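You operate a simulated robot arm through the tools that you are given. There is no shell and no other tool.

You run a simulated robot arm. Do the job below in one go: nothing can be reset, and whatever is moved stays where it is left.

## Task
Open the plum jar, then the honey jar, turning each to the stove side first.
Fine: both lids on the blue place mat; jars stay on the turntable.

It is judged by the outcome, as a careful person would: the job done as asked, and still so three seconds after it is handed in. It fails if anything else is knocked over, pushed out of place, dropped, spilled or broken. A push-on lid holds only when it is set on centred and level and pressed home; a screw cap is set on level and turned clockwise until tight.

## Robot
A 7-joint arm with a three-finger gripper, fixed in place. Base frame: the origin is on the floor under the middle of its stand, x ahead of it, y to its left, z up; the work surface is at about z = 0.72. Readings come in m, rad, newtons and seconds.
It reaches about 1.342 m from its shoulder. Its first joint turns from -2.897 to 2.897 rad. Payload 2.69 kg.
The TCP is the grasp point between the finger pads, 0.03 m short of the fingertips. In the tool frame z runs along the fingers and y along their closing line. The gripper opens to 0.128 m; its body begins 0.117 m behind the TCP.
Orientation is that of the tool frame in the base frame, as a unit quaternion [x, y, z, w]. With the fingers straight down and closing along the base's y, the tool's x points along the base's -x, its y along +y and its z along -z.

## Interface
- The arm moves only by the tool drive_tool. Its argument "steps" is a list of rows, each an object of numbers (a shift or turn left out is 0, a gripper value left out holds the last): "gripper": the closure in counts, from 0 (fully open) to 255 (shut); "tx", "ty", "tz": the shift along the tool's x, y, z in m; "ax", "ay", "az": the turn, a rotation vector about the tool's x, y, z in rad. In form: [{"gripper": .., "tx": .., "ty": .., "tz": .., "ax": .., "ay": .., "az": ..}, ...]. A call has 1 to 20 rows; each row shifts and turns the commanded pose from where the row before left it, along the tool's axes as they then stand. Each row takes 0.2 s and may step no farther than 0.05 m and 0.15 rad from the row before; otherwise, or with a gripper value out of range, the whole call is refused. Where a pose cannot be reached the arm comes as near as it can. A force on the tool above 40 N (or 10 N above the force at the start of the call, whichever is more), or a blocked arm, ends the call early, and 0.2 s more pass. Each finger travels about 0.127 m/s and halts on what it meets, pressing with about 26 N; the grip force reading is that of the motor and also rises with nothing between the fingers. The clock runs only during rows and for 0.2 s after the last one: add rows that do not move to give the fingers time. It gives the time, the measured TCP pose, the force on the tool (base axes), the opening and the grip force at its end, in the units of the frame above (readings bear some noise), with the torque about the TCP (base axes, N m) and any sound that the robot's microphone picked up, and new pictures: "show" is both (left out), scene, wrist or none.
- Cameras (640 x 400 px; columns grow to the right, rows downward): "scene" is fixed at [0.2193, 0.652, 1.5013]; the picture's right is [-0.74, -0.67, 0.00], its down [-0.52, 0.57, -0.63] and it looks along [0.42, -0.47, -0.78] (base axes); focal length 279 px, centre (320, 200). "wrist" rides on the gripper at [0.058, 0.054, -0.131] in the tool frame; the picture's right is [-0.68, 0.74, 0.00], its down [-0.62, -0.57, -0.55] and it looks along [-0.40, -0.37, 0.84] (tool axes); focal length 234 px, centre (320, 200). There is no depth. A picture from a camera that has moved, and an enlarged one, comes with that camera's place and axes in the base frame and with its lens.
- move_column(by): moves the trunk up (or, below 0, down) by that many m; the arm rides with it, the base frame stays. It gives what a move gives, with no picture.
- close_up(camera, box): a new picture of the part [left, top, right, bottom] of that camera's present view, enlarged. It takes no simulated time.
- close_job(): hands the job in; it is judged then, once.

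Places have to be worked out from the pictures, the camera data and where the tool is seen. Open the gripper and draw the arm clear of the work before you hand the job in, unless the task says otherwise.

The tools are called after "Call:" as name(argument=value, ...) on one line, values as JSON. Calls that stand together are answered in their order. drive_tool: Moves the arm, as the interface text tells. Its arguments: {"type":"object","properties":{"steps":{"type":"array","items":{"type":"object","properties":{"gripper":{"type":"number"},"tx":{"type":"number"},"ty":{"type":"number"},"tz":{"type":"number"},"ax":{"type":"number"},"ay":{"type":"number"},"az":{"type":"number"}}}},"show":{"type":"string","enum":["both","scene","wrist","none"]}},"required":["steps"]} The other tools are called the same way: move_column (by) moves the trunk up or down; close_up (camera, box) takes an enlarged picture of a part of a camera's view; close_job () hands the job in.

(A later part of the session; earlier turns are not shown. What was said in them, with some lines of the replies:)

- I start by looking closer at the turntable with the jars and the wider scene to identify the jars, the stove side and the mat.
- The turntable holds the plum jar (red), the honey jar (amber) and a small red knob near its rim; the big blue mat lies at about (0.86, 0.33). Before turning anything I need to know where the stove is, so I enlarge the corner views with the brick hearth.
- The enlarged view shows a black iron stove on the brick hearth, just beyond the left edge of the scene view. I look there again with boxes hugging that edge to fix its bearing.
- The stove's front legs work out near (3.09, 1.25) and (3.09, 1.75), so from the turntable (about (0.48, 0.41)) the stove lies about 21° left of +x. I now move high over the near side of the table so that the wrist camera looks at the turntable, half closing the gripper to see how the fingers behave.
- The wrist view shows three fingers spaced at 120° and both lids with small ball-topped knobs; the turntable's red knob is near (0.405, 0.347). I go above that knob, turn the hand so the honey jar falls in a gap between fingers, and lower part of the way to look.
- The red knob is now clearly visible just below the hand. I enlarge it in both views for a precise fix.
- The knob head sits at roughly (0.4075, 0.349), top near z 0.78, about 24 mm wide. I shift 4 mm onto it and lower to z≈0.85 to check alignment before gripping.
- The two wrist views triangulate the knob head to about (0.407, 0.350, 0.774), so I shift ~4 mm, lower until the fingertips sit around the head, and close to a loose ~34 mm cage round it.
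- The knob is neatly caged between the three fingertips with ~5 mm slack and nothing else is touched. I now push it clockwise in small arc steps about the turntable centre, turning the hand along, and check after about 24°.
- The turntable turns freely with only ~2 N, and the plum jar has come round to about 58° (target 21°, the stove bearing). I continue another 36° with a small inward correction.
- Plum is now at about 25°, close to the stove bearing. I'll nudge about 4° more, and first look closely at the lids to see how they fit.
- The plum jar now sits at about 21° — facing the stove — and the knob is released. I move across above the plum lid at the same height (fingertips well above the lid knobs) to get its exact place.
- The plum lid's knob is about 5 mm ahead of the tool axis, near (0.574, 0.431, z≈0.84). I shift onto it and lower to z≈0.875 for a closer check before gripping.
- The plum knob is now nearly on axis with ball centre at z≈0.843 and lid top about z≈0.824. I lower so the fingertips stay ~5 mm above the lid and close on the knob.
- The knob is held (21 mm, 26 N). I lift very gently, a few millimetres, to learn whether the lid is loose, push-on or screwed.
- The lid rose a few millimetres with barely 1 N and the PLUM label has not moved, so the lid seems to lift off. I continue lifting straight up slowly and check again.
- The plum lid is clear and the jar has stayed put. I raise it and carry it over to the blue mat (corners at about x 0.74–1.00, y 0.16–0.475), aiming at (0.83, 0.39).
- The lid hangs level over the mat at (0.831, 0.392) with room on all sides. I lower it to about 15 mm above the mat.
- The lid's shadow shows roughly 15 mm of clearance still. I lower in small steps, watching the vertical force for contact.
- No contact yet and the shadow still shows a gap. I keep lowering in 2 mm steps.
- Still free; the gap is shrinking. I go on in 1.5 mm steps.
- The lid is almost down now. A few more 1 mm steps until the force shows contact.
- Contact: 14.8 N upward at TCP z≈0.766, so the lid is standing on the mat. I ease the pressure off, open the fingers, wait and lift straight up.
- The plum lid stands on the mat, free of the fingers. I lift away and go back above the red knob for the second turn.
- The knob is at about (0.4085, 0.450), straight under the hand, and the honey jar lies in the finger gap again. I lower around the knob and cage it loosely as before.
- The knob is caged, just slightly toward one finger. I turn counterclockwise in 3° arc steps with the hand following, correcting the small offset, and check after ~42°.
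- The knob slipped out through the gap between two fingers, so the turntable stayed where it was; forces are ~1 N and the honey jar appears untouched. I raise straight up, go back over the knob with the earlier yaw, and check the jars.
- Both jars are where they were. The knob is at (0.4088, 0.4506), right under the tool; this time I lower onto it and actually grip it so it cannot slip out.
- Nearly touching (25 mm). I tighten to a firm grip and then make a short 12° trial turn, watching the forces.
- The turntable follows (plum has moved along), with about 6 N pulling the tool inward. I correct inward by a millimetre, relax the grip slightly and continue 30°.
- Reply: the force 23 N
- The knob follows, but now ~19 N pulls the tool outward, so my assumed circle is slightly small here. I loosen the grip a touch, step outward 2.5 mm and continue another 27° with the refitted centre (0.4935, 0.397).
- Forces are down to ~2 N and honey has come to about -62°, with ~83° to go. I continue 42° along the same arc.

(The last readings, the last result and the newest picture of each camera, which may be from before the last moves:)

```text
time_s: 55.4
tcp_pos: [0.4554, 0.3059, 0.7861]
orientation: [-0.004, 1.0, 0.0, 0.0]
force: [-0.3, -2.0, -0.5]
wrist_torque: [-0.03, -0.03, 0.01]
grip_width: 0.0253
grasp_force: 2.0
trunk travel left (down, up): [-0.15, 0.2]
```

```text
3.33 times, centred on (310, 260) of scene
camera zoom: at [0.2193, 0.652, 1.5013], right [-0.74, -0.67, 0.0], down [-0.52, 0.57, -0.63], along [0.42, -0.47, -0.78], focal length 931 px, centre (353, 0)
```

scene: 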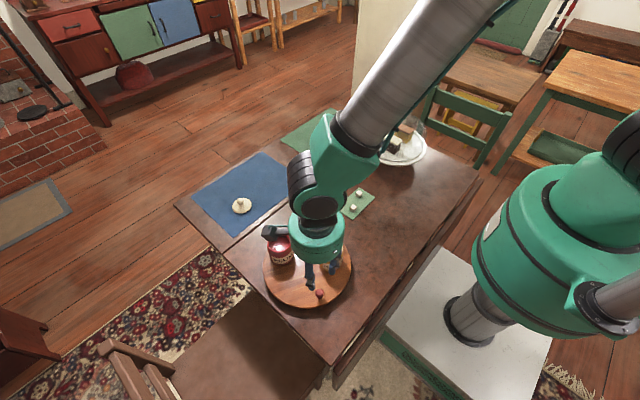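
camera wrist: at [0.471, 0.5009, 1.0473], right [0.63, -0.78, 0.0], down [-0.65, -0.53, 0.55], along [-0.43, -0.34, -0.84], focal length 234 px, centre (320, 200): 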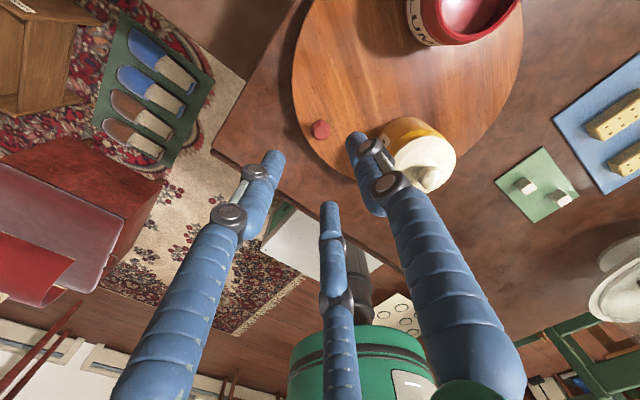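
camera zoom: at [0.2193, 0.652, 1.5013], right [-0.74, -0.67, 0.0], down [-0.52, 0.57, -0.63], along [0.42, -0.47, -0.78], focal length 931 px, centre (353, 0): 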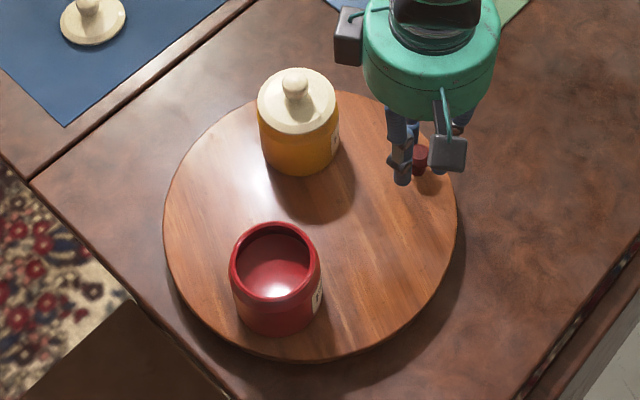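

Honey is now at about -33°, with ~54° left; the grip has loosened a little, so I firm it slightly and continue 30°.

Call:
drive_tool(steps=[{"gripper": 215}, {"tx": -0.00487, "ty": -0.00193, "az": -0.05236}, {"tx": -0.00487, "ty": -0.00193, "az": -0.05236}, {"tx": -0.00487, "ty": -0.00193, "az": -0.05236}, {"tx": -0.00487, "ty": -0.00193, "az": -0.05236}, {"tx": -0.00487, "ty": -0.00193, "az": -0.05236}, {"tx": -0.00487, "ty": -0.00193, "az": -0.05236}, {"tx": -0.00487, "ty": -0.00193, "az": -0.05236}, {"tx": -0.00487, "ty": -0.00193, "az": -0.05236}, {"tx": -0.00487, "ty": -0.00193, "az": -0.05236}, {"tx": -0.00487, "ty": -0.00193, "az": -0.05236}, {}], show="none")

Call:
close_up(camera="wrist", box=[240, 130, 400, 230])

Call:
close_up(camera="scene", box=[240, 200, 380, 320])

```text
time_s: 58.0
tcp_pos: [0.5071, 0.2989, 0.7864]
orientation: [-0.263, 0.965, 0.001, 0.0]
force: [1.3, -6.5, -0.1]
wrist_torque: [-0.15, 0.03, 0.01]
grip_width: 0.0269
grasp_force: 4.7
trunk travel left (down, up): [-0.15, 0.2]
```

```text
4.00 times, centred on (320, 180) of wrist
camera zoom: at [0.4291, 0.3158, 0.9174], right [0.21, 0.98, 0.0], down [0.82, -0.17, 0.55], along [0.54, -0.11, -0.84], focal length 937 px, centre (320, 280)
```

zoom: 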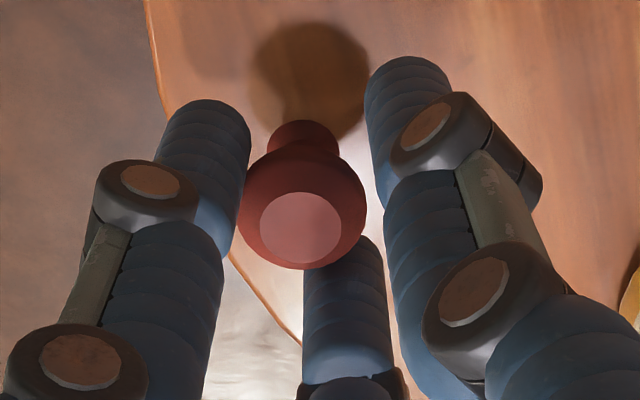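

```text
3.33 times, centred on (310, 260) of scene
camera zoom: at [0.2193, 0.652, 1.5013], right [-0.74, -0.67, 0.0], down [-0.52, 0.57, -0.63], along [0.42, -0.47, -0.78], focal length 931 px, centre (353, 0)
```

zoom: 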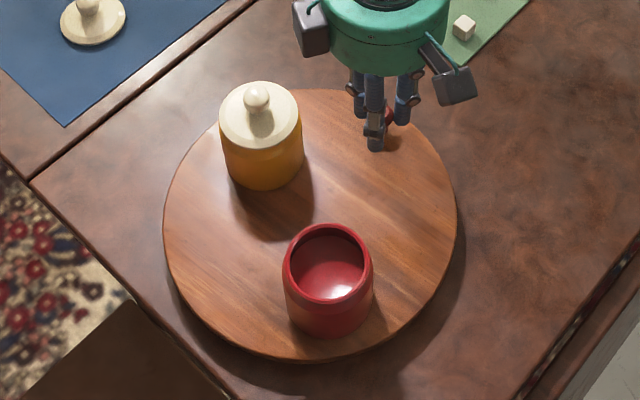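

Honey is at about -5°, so ~26° remain. I step outward 2 mm to relieve the 6 N pull and finish with 8 more arc steps.

Call:
drive_tool(steps=[{"tx": 0.0008, "ty": -0.0019}, {"tx": -0.00487, "ty": -0.00193, "az": -0.05236}, {"tx": -0.00487, "ty": -0.00193, "az": -0.05236}, {"tx": -0.00487, "ty": -0.00193, "az": -0.05236}, {"tx": -0.00487, "ty": -0.00193, "az": -0.05236}, {"tx": -0.00487, "ty": -0.00193, "az": -0.05236}, {"tx": -0.00487, "ty": -0.00193, "az": -0.05236}, {"tx": -0.00487, "ty": -0.00193, "az": -0.05236}, {"tx": -0.00487, "ty": -0.00193, "az": -0.05236}, {}], show="none")

Call:
close_up(camera="wrist", box=[240, 130, 400, 230])

Call:
close_up(camera="scene", box=[240, 200, 380, 320])

```text
time_s: 60.2
tcp_pos: [0.5474, 0.3124, 0.789]
orientation: [-0.457, 0.889, 0.001, -0.001]
force: [1.2, -0.7, -4.0]
wrist_torque: [-0.01, -0.01, 0.01]
grip_width: 0.0275
grasp_force: 6.2
trunk travel left (down, up): [-0.15, 0.2]
```

```text
4.00 times, centred on (320, 180) of wrist
camera zoom: at [0.4699, 0.2956, 0.9181], right [-0.21, 0.98, 0.0], down [0.82, 0.17, 0.55], along [0.54, 0.11, -0.84], focal length 937 px, centre (320, 280)
```

zoom: 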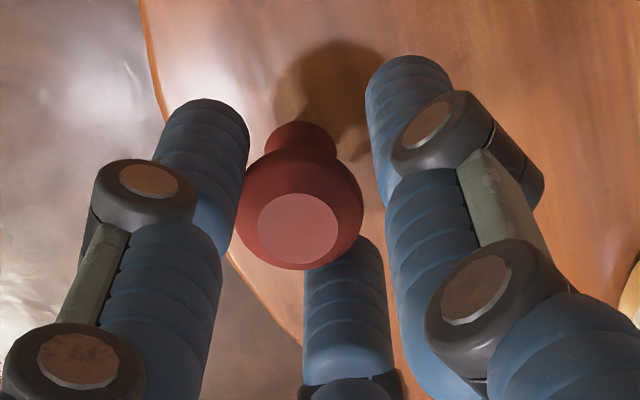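

```text
3.33 times, centred on (310, 260) of scene
camera zoom: at [0.2193, 0.652, 1.5013], right [-0.74, -0.67, 0.0], down [-0.52, 0.57, -0.63], along [0.42, -0.47, -0.78], focal length 931 px, centre (353, 0)
```

zoom: 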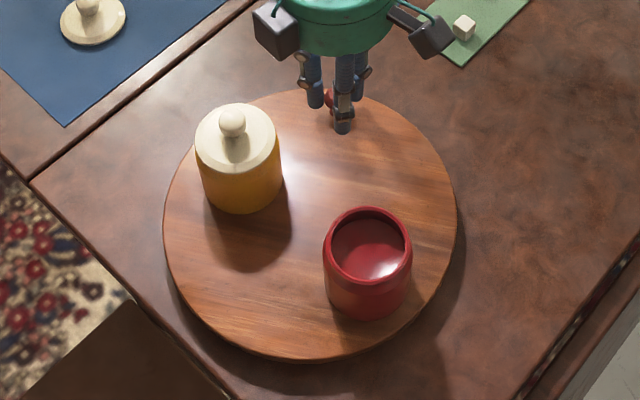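

Honey is now at about 19°, practically on the stove bearing; I add a last 2°, then open the fingers and lift clear of the knob.

Call:
drive_tool(steps=[{"tx": -0.00325, "ty": -0.0013, "az": -0.035}, {}, {"gripper": 140}, {}, {}, {"tz": -0.02}, {"tz": -0.04}, {"tz": -0.04}, {"tz": -0.04}, {"tz": -0.02}, {}], show="both")

Call:
close_up(camera="scene", box=[240, 200, 380, 320])

```text
time_s: 62.6
tcp_pos: [0.5493, 0.3143, 0.9468]
orientation: [-0.473, 0.881, 0.0, 0.0]
force: [-0.6, 0.0, 0.1]
wrist_torque: [0.04, -0.03, -0.01]
grip_width: 0.0578
grasp_force: 0.2
trunk travel left (down, up): [-0.15, 0.2]
camera wrist: at [0.472, 0.2949, 1.078], right [-0.24, 0.97, 0.0], down [0.81, 0.2, 0.55], along [0.53, 0.13, -0.84], focal length 234 px, centre (320, 200)
```

scene: 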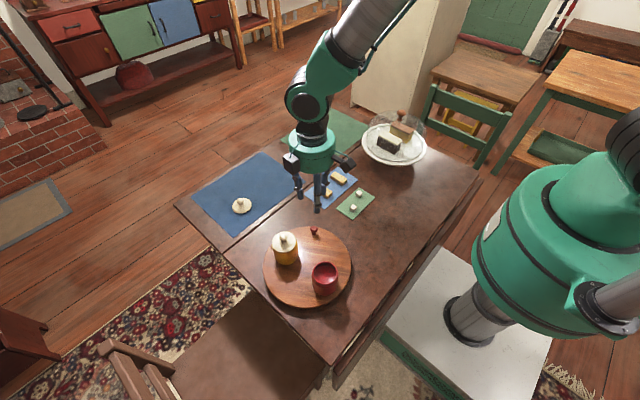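
wrist: 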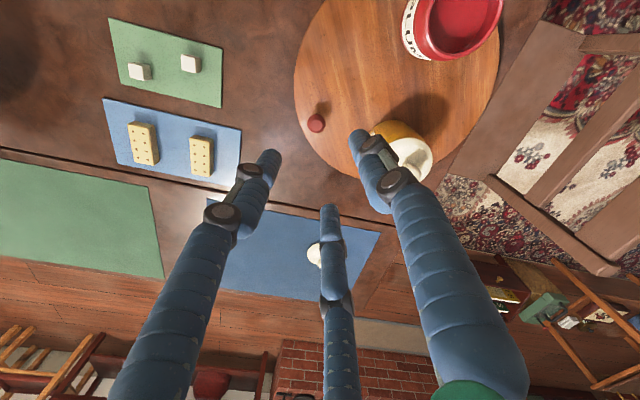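

```text
3.33 times, centred on (310, 260) of scene
camera zoom: at [0.2193, 0.652, 1.5013], right [-0.74, -0.67, 0.0], down [-0.52, 0.57, -0.63], along [0.42, -0.47, -0.78], focal length 931 px, centre (353, 0)
```

zoom: 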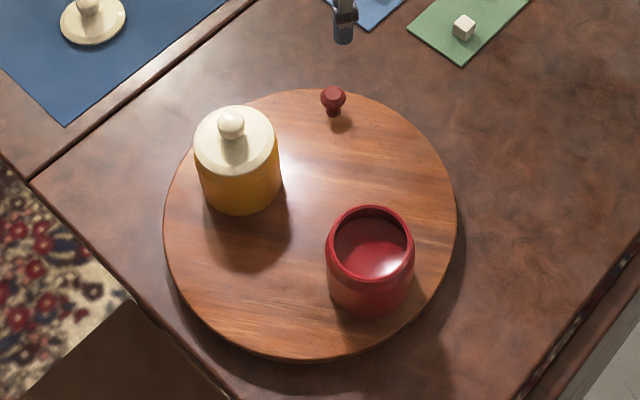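

The turntable is set with honey toward the stove and everything is standing. I move over the honey jar and turn the hand back to its default yaw.

Call:
drive_tool(steps=[{"tx": -0.0322, "ty": 0.0165}, {"tx": -0.0322, "ty": 0.0165}, {"tx": -0.0322, "ty": 0.0165}, {"az": 0.1406}, {"az": 0.1406}, {"az": 0.1406}, {"az": 0.1406}, {"az": 0.1406}, {"az": 0.1406}, {"az": 0.1406}, {}, {}], show="both")

Call:
close_up(camera="wrist", box=[240, 80, 400, 180])

Call:
close_up(camera="scene", box=[240, 200, 380, 320])

```text
time_s: 65.2
tcp_pos: [0.5627, 0.4213, 0.9481]
orientation: [0.0, 1.0, 0.001, 0.0]
force: [0.6, -0.4, -0.4]
wrist_torque: [0.01, -0.03, 0.01]
grip_width: 0.0578
grasp_force: 0.1
trunk travel left (down, up): [-0.15, 0.2]
camera wrist: at [0.5035, 0.4752, 1.0783], right [0.68, 0.74, 0.0], down [0.62, -0.56, 0.55], along [0.4, -0.37, -0.84], focal length 234 px, centre (320, 200)
```

scene: 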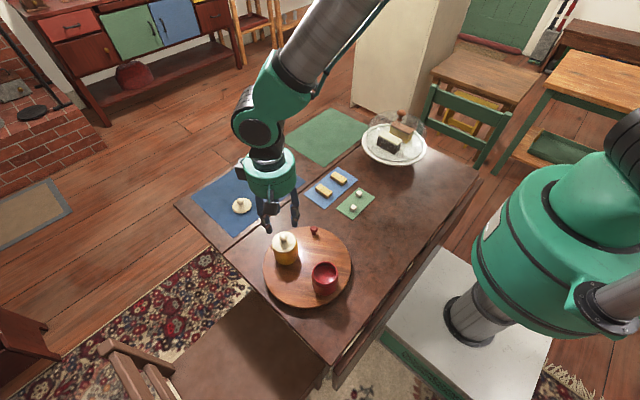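
wrist: 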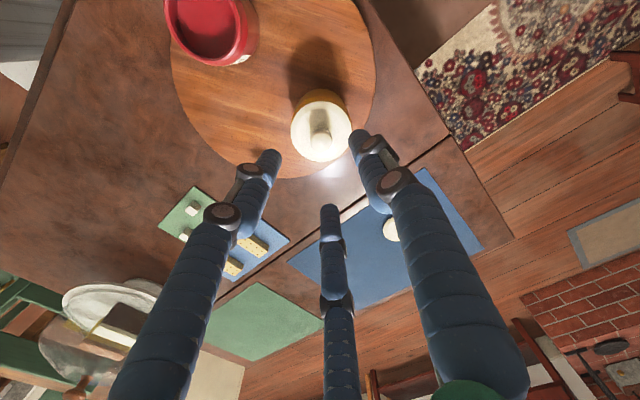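

```text
4.00 times, centred on (320, 130) of wrist
camera zoom: at [0.5035, 0.4752, 1.0783], right [0.68, 0.74, 0.0], down [0.62, -0.56, 0.55], along [0.4, -0.37, -0.84], focal length 937 px, centre (320, 480)
```

zoom: 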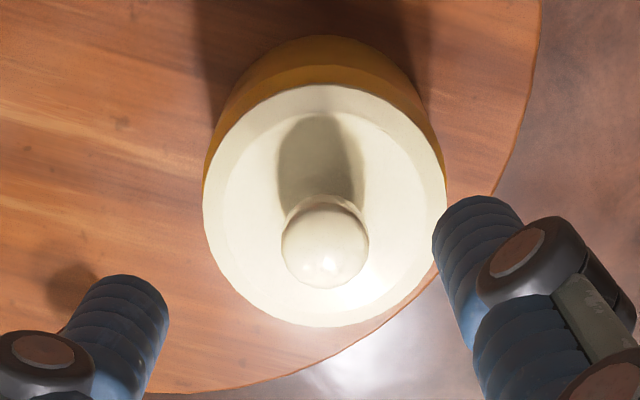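

```text
3.33 times, centred on (310, 260) of scene
camera zoom: at [0.2193, 0.652, 1.5013], right [-0.74, -0.67, 0.0], down [-0.52, 0.57, -0.63], along [0.42, -0.47, -0.78], focal length 931 px, centre (353, 0)
```

zoom: 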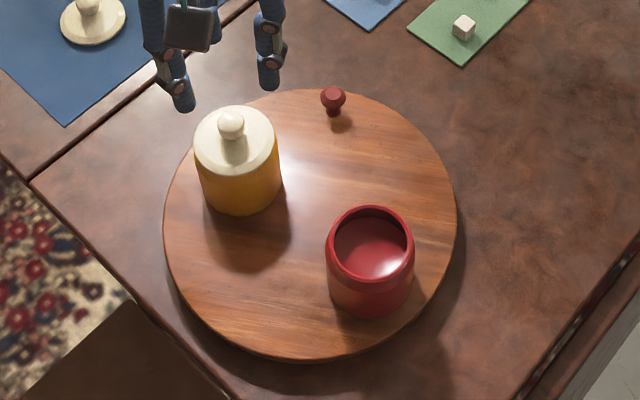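

The honey knob is only ~2.5 mm from the tool axis. I correct and lower to z≈0.875 for a closer check.

Call:
drive_tool(steps=[{"tx": -0.0025, "ty": -0.0005, "tz": 0.025}, {"tz": 0.028}, {"tz": 0.02}, {}, {}], show="none")

Call:
close_up(camera="wrist", box=[240, 100, 400, 200])

Call:
close_up(camera="scene", box=[240, 200, 360, 275])

```text
time_s: 66.4
tcp_pos: [0.5643, 0.4215, 0.8753]
orientation: [0.0, 1.0, 0.001, 0.0]
force: [-0.9, -0.2, 0.0]
wrist_torque: [-0.01, -0.04, 0.02]
grip_width: 0.0574
grasp_force: 0.0
trunk travel left (down, up): [-0.15, 0.2]
```

```text
4.00 times, centred on (320, 150) of wrist
camera zoom: at [0.5056, 0.4754, 1.0054], right [0.68, 0.74, 0.0], down [0.62, -0.56, 0.55], along [0.4, -0.37, -0.84], focal length 937 px, centre (320, 400)
```

zoom: 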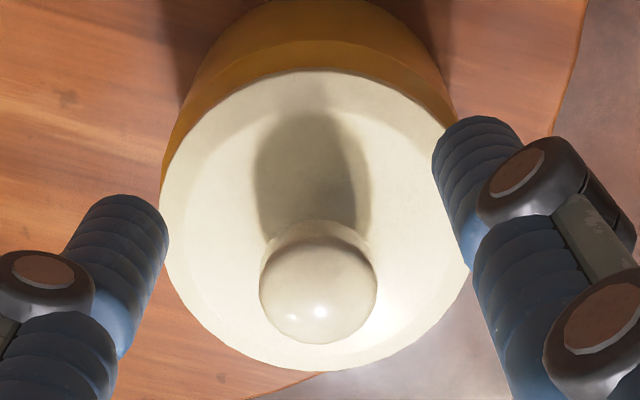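

```text
5.33 times, centred on (300, 238) of scene
camera zoom: at [0.2193, 0.652, 1.5013], right [-0.74, -0.67, 0.0], down [-0.52, 0.57, -0.63], along [0.42, -0.47, -0.78], focal length 1489 px, centre (427, 0)
```

zoom: 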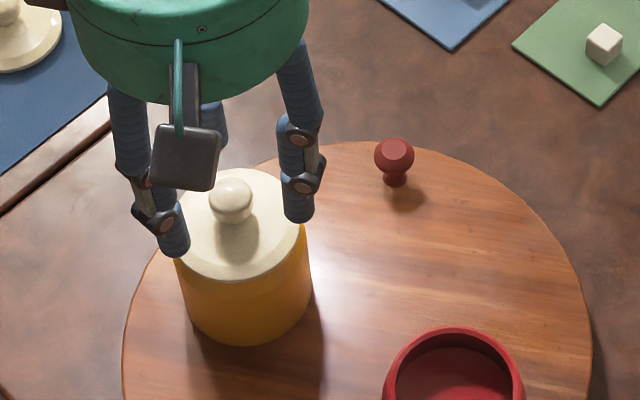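

The knob is centred within a millimetre. I lower the last 16 mm, fingertips staying just above the lid, and grip the knob.

Call:
drive_tool(steps=[{"tx": -0.0008, "ty": -0.001, "tz": 0.008}, {"tz": 0.0085}, {}, {"gripper": 200}, {"gripper": 255}, {}, {}, {"tz": -0.001}, {"tz": -0.001}, {"tz": -0.001}, {}], show="none")

Call:
close_up(camera="scene", box=[240, 200, 360, 275])

Call:
close_up(camera="wrist", box=[240, 80, 400, 180])

```text
time_s: 68.8
tcp_pos: [0.5655, 0.4202, 0.8609]
orientation: [-0.001, 1.0, -0.001, 0.0]
force: [0.3, -0.4, -0.6]
wrist_torque: [0.03, -0.07, 0.02]
grip_width: 0.0212
grasp_force: 25.8
trunk travel left (down, up): [-0.15, 0.2]
```

```text
5.33 times, centred on (300, 238) of scene
camera zoom: at [0.2193, 0.652, 1.5013], right [-0.74, -0.67, 0.0], down [-0.52, 0.57, -0.63], along [0.42, -0.47, -0.78], focal length 1489 px, centre (427, 0)
```

zoom: 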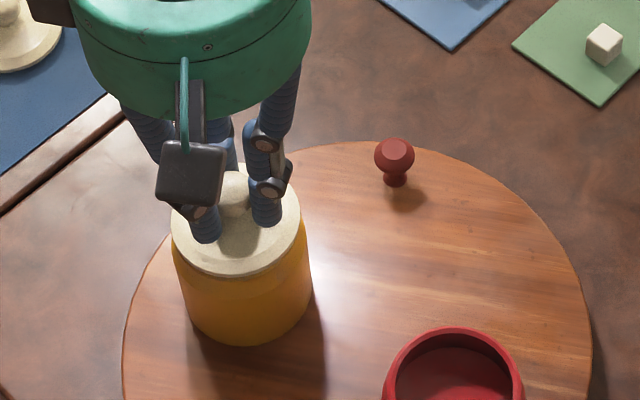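

```text
4.00 times, centred on (320, 130) of wrist
camera zoom: at [0.5065, 0.4738, 0.9915], right [0.68, 0.74, 0.0], down [0.62, -0.56, 0.55], along [0.4, -0.37, -0.84], focal length 937 px, centre (320, 480)
```

zoom: 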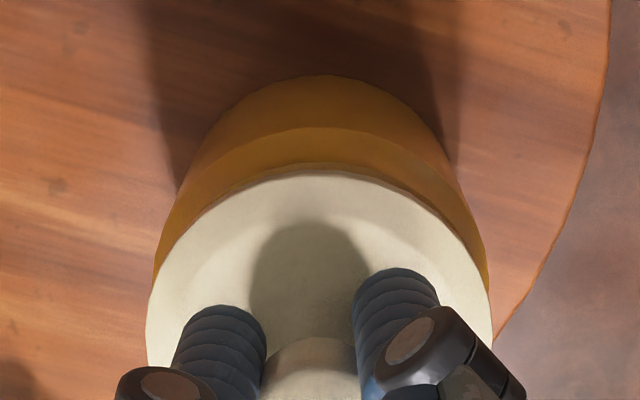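

The lid is gripped and rises freely by ~3 mm with no pull. I continue slowly straight up and check the jar stays.

Call:
drive_tool(steps=[{"tz": -0.003}, {"tz": -0.004}, {"tz": -0.005}, {"tz": -0.006}, {}], show="none")

Call:
close_up(camera="scene", box=[240, 200, 360, 275])

Call:
close_up(camera="wrist", box=[240, 80, 400, 180])

```text
time_s: 70.0
tcp_pos: [0.5655, 0.4212, 0.8786]
orientation: [0.0, 1.0, 0.0, 0.001]
force: [-0.3, -0.8, -1.4]
wrist_torque: [0.04, 0.0, -0.01]
grip_width: 0.0211
grasp_force: 26.3
trunk travel left (down, up): [-0.15, 0.2]
```

```text
5.33 times, centred on (300, 238) of scene
camera zoom: at [0.2193, 0.652, 1.5013], right [-0.74, -0.67, 0.0], down [-0.52, 0.57, -0.63], along [0.42, -0.47, -0.78], focal length 1489 px, centre (427, 0)
```

zoom: 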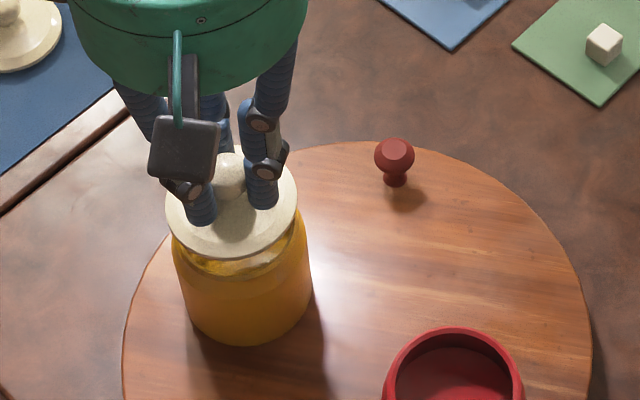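

```text
4.00 times, centred on (320, 130) of wrist
camera zoom: at [0.5069, 0.4742, 1.0086], right [0.68, 0.74, 0.0], down [0.62, -0.56, 0.55], along [0.4, -0.37, -0.84], focal length 937 px, centre (320, 480)
```

zoom: 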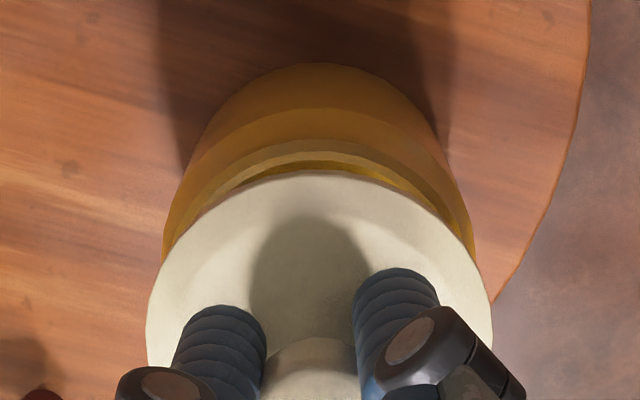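

The honey lid is clear and the jar stays. I raise it and carry it to a free spot on the blue mat near (0.85, 0.25), well apart from the plum lid.

Call:
drive_tool(steps=[{"tz": -0.015}, {"tz": -0.025}, {"tz": -0.025}, {"tz": -0.01, "tx": -0.0103, "ty": -0.0062}, {"tx": -0.0189, "ty": -0.0113}, {"tx": -0.0257, "ty": -0.0155}, {"tx": -0.0257, "ty": -0.0155}, {"tx": -0.0257, "ty": -0.0155}, {"tx": -0.0257, "ty": -0.0155}, {"tx": -0.0257, "ty": -0.0155}, {"tx": -0.0257, "ty": -0.0155}, {"tx": -0.0257, "ty": -0.0155}, {"tx": -0.0257, "ty": -0.0155}, {"tx": -0.024, "ty": -0.0144}, {"tx": -0.0154, "ty": -0.0093}, {"tx": -0.0103, "ty": -0.0062}, {"tz": 0.02}, {"tz": 0.03}, {"tz": 0.03}, {}], show="both")

Call:
close_up(camera="scene", box=[170, 130, 350, 280])

```text
time_s: 74.2
tcp_pos: [0.852, 0.2495, 0.8735]
orientation: [-0.001, 1.0, 0.001, 0.0]
force: [-0.1, -0.2, -1.0]
wrist_torque: [-0.03, 0.03, 0.01]
grip_width: 0.0208
grasp_force: 25.8
trunk travel left (down, up): [-0.15, 0.2]
camera wrist: at [0.7921, 0.3029, 1.0041], right [0.68, 0.74, 0.0], down [0.62, -0.56, 0.55], along [0.4, -0.37, -0.84], focal length 234 px, centre (320, 200)
```

scene: 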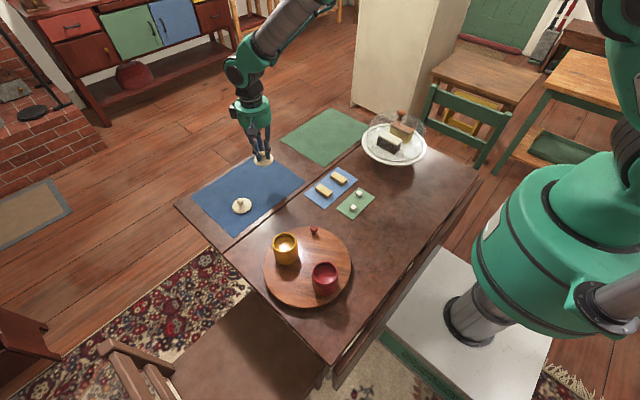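
wrist: 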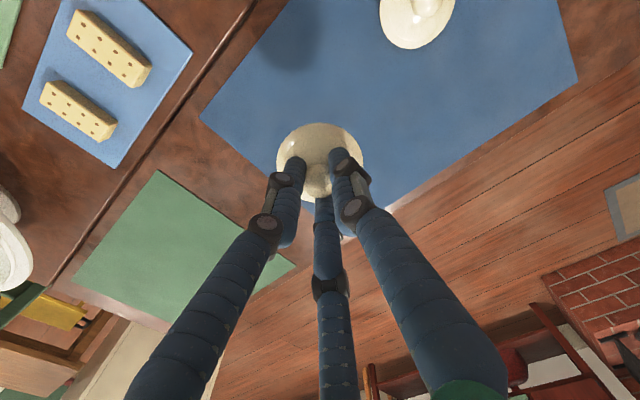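

```text
2.67 times, centred on (260, 205) of scene
camera zoom: at [0.2193, 0.652, 1.5013], right [-0.74, -0.67, 0.0], down [-0.52, 0.57, -0.63], along [0.42, -0.47, -0.78], focal length 745 px, centre (480, 187)
```

zoom: 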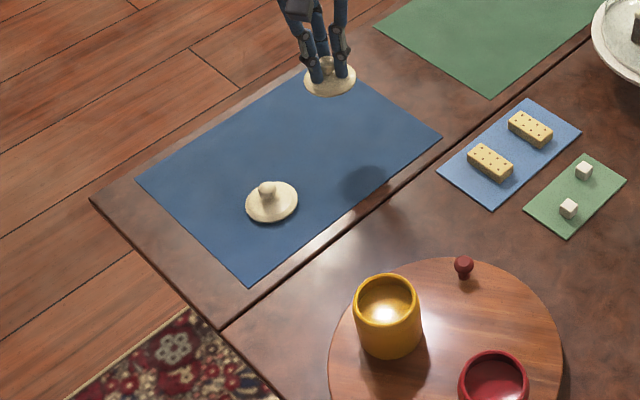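

The honey lid is over the mat with ample margin and 14 cm from the plum lid. I lower to a little above contact height (the plum lid touched at TCP z≈0.766).

Call:
drive_tool(steps=[{"tz": 0.025}, {"tz": 0.03}, {"tz": 0.022}, {"tz": 0.01}, {"tz": 0.006}, {"tz": 0.004}, {"tz": 0.003}, {}], show="none")

Call:
close_up(camera="scene", box=[220, 150, 310, 220])

```text
time_s: 76.0
tcp_pos: [0.8512, 0.2485, 0.773]
orientation: [-0.001, 1.0, 0.0, 0.0]
force: [1.5, 0.5, -0.7]
wrist_torque: [-0.01, -0.03, -0.01]
grip_width: 0.0211
grasp_force: 25.8
trunk travel left (down, up): [-0.15, 0.2]
```

```text
5.71 times, centred on (265, 185) of scene
camera zoom: at [0.2193, 0.652, 1.5013], right [-0.74, -0.67, 0.0], down [-0.52, 0.57, -0.63], along [0.42, -0.47, -0.78], focal length 1596 px, centre (634, 286)
```

zoom: 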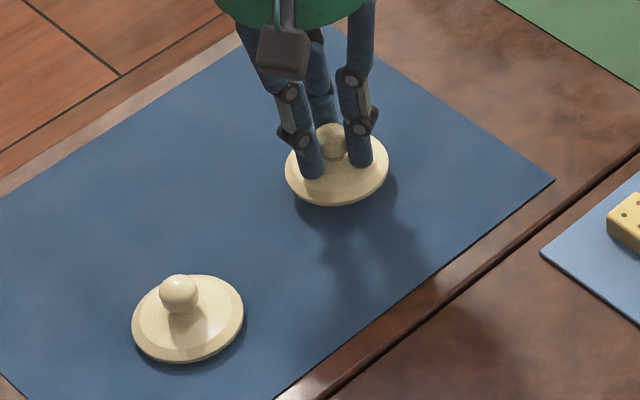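

The lid is a few millimetres above the mat. I lower in 1–1.5 mm steps until contact.

Call:
drive_tool(steps=[{"tz": 0.0015}, {"tz": 0.0015}, {"tz": 0.0015}, {"tz": 0.001}, {"tz": 0.001}, {}], show="none")

```text
time_s: 77.4
tcp_pos: [0.8514, 0.2489, 0.7669]
orientation: [-0.001, 1.0, 0.001, 0.0]
force: [1.5, -0.6, -1.7]
wrist_torque: [0.01, 0.0, 0.02]
grip_width: 0.0211
grasp_force: 26.5
trunk travel left (down, up): [-0.15, 0.2]
```

No contact yet at z≈0.767. I continue with 1 mm steps.

Call:
drive_tool(steps=[{"tz": 0.001}, {"tz": 0.001}, {}], show="none")

```text
time_s: 78.2
tcp_pos: [0.8503, 0.249, 0.7661]
orientation: [0.0, 1.0, 0.0, 0.0]
force: [0.5, 0.6, -0.5]
wrist_torque: [0.0, -0.01, 0.02]
grip_width: 0.0209
grasp_force: 26.0
trunk travel left (down, up): [-0.15, 0.2]
```

Call:
close_up(camera="scene", box=[240, 160, 300, 205])

Call:
drive_tool(steps=[{"tz": 0.001}, {}], show="none")

```text
8.89 times, centred on (270, 182) of scene
camera zoom: at [0.2193, 0.652, 1.5013], right [-0.74, -0.67, 0.0], down [-0.52, 0.57, -0.63], along [0.42, -0.47, -0.78], focal length 2482 px, centre (764, 356)
```

zoom: 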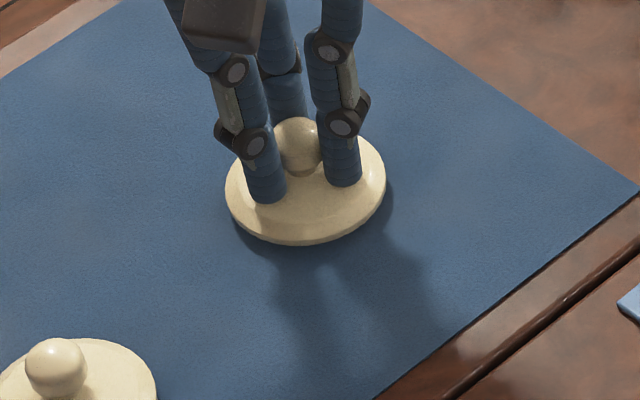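

```text
time_s: 78.8
tcp_pos: [0.8505, 0.2491, 0.7656]
orientation: [-0.002, 1.0, 0.001, -0.001]
force: [0.5, -0.1, -0.9]
wrist_torque: [0.01, -0.01, -0.02]
grip_width: 0.0209
grasp_force: 25.7
trunk travel left (down, up): [-0.15, 0.2]
```

The lid is nearly down, still no contact force; I take two more 1 mm steps.

Call:
drive_tool(steps=[{"tz": 0.001}, {"tz": 0.001}, {}], show="none")

```text
time_s: 79.6
tcp_pos: [0.8502, 0.2489, 0.764]
orientation: [-0.002, 1.0, 0.0, 0.002]
force: [-2.6, -1.6, 11.6]
wrist_torque: [-0.26, 0.32, 0.05]
grip_width: 0.0211
grasp_force: 26.2
trunk travel left (down, up): [-0.15, 0.2]
```

Contact at 11.6 N: the lid stands on the mat. I ease off about 1.5 mm of pressure, open the fingers and wait.

Call:
drive_tool(steps=[{"tz": -0.0015}, {}, {"gripper": 150}, {}, {}, {}], show="none")

Call:
close_up(camera="scene", box=[220, 150, 310, 220])

```text
time_s: 81.0
tcp_pos: [0.8504, 0.2498, 0.7641]
orientation: [0.0, 1.0, 0.0, 0.0]
force: [0.8, -0.2, -0.4]
wrist_torque: [-0.01, -0.01, -0.02]
grip_width: 0.0526
grasp_force: 0.1
trunk travel left (down, up): [-0.15, 0.2]
```

```text
5.71 times, centred on (265, 185) of scene
camera zoom: at [0.2193, 0.652, 1.5013], right [-0.74, -0.67, 0.0], down [-0.52, 0.57, -0.63], along [0.42, -0.47, -0.78], focal length 1596 px, centre (634, 286)
```

zoom: 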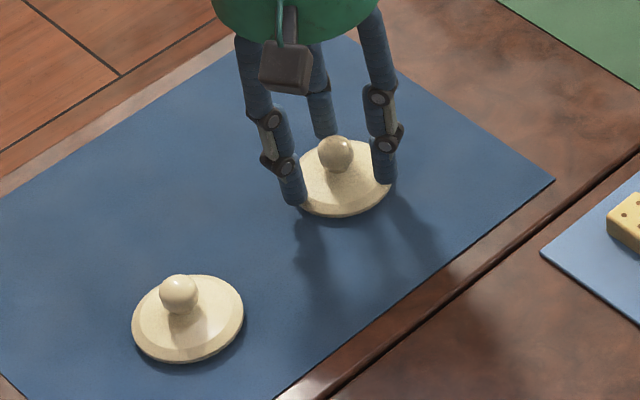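

The honey lid stands free on the mat. I lift straight up, then draw back to the starting place high over the table and open the gripper fully.

Call:
drive_tool(steps=[{"tz": -0.02}, {"tz": -0.04}, {"tz": -0.045}, {"tz": -0.045}, {"tz": -0.045}, {"tz": -0.045}, {"tz": -0.045}, {"tz": -0.035}, {"tx": 0.04, "ty": 0.01, "gripper": 0}, {"tx": 0.045, "ty": 0.01}, {"tx": 0.045, "ty": 0.01}, {"tx": 0.045, "ty": 0.01}, {"tx": 0.045, "ty": 0.01}, {}, {}], show="both")

Call:
close_up(camera="scene", box=[170, 130, 370, 320])

Call:
close_up(camera="scene", box=[300, 100, 500, 230])

```text
time_s: 84.2
tcp_pos: [0.6283, 0.2998, 1.0827]
orientation: [-0.001, 1.0, 0.0, 0.0]
force: [-0.8, 1.3, 0.7]
wrist_torque: [0.0, -0.01, 0.0]
grip_width: 0.1279
grasp_force: 0.1
trunk travel left (down, up): [-0.15, 0.2]
camera wrist: at [0.5691, 0.3529, 1.2136], right [0.68, 0.74, 0.0], down [0.62, -0.56, 0.55], along [0.4, -0.37, -0.84], focal length 234 px, centre (320, 200)
```

scene: 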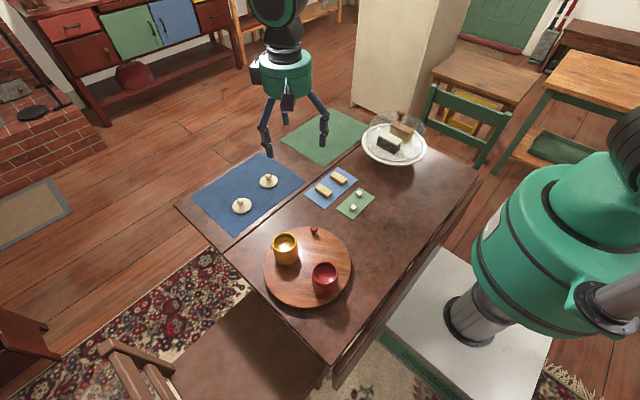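
wrist: 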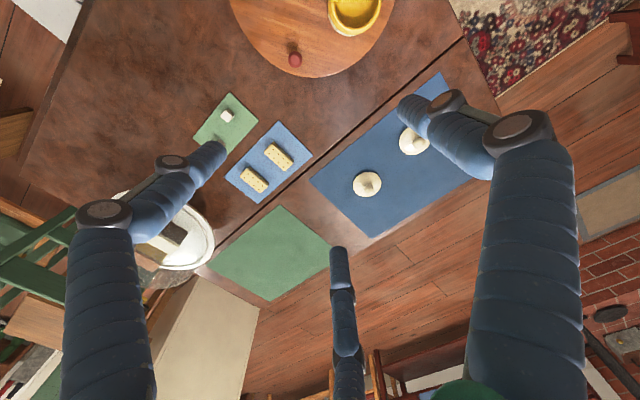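

```text
2.11 times, centred on (270, 225) of scene
camera zoom: at [0.2193, 0.652, 1.5013], right [-0.74, -0.67, 0.0], down [-0.52, 0.57, -0.63], along [0.42, -0.47, -0.78], focal length 588 px, centre (425, 147)
```

zoom: 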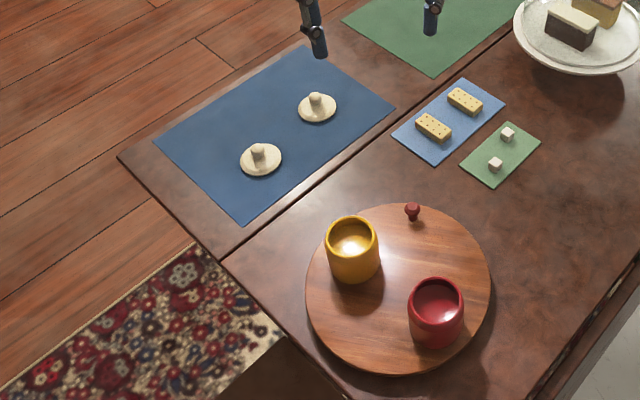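

```text
3.08 times, centred on (400, 165) of scene
camera zoom: at [0.2193, 0.652, 1.5013], right [-0.74, -0.67, 0.0], down [-0.52, 0.57, -0.63], along [0.42, -0.47, -0.78], focal length 859 px, centre (74, 308)
```

zoom: 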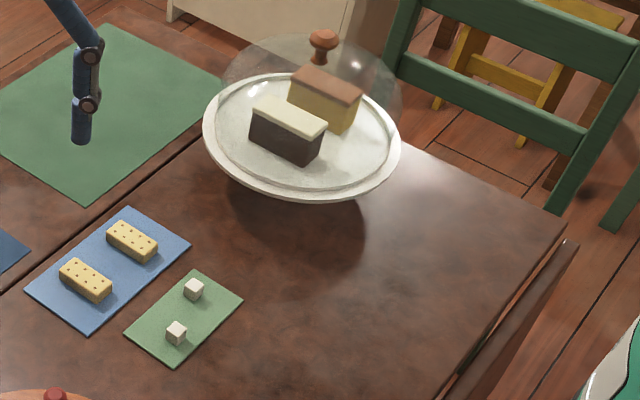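

Both lids stand on the blue place mat. Both open jars are upright on the turntable with honey toward the stove, nothing else has moved, and the open gripper is clear. I hand the job in.

Call:
close_job()

```text
The job is handed in.
```

Both jars are open, plum first and then honey. Each was turned to the stove side before its lid came off. I've handed the job in but haven't seen the judgement.

- **Lids:** both lifted straight off and now sit knob-up on the large blue place mat, about 14 cm apart.
- **Jars:** both stayed upright on the turntable. Honey is the one facing the stove now.
- **Turning:** I placed each jar by eye from the camera views, within a few degrees of the stove's direction. On the second turn the fingers first slipped off the turntable's red knob. The turntable didn't move and neither jar shifted, so I gripped the knob again and finished the turn.
- **Everything else:** nothing else on the table looks moved in the last pictures, and the arm is back up high with the gripper open.
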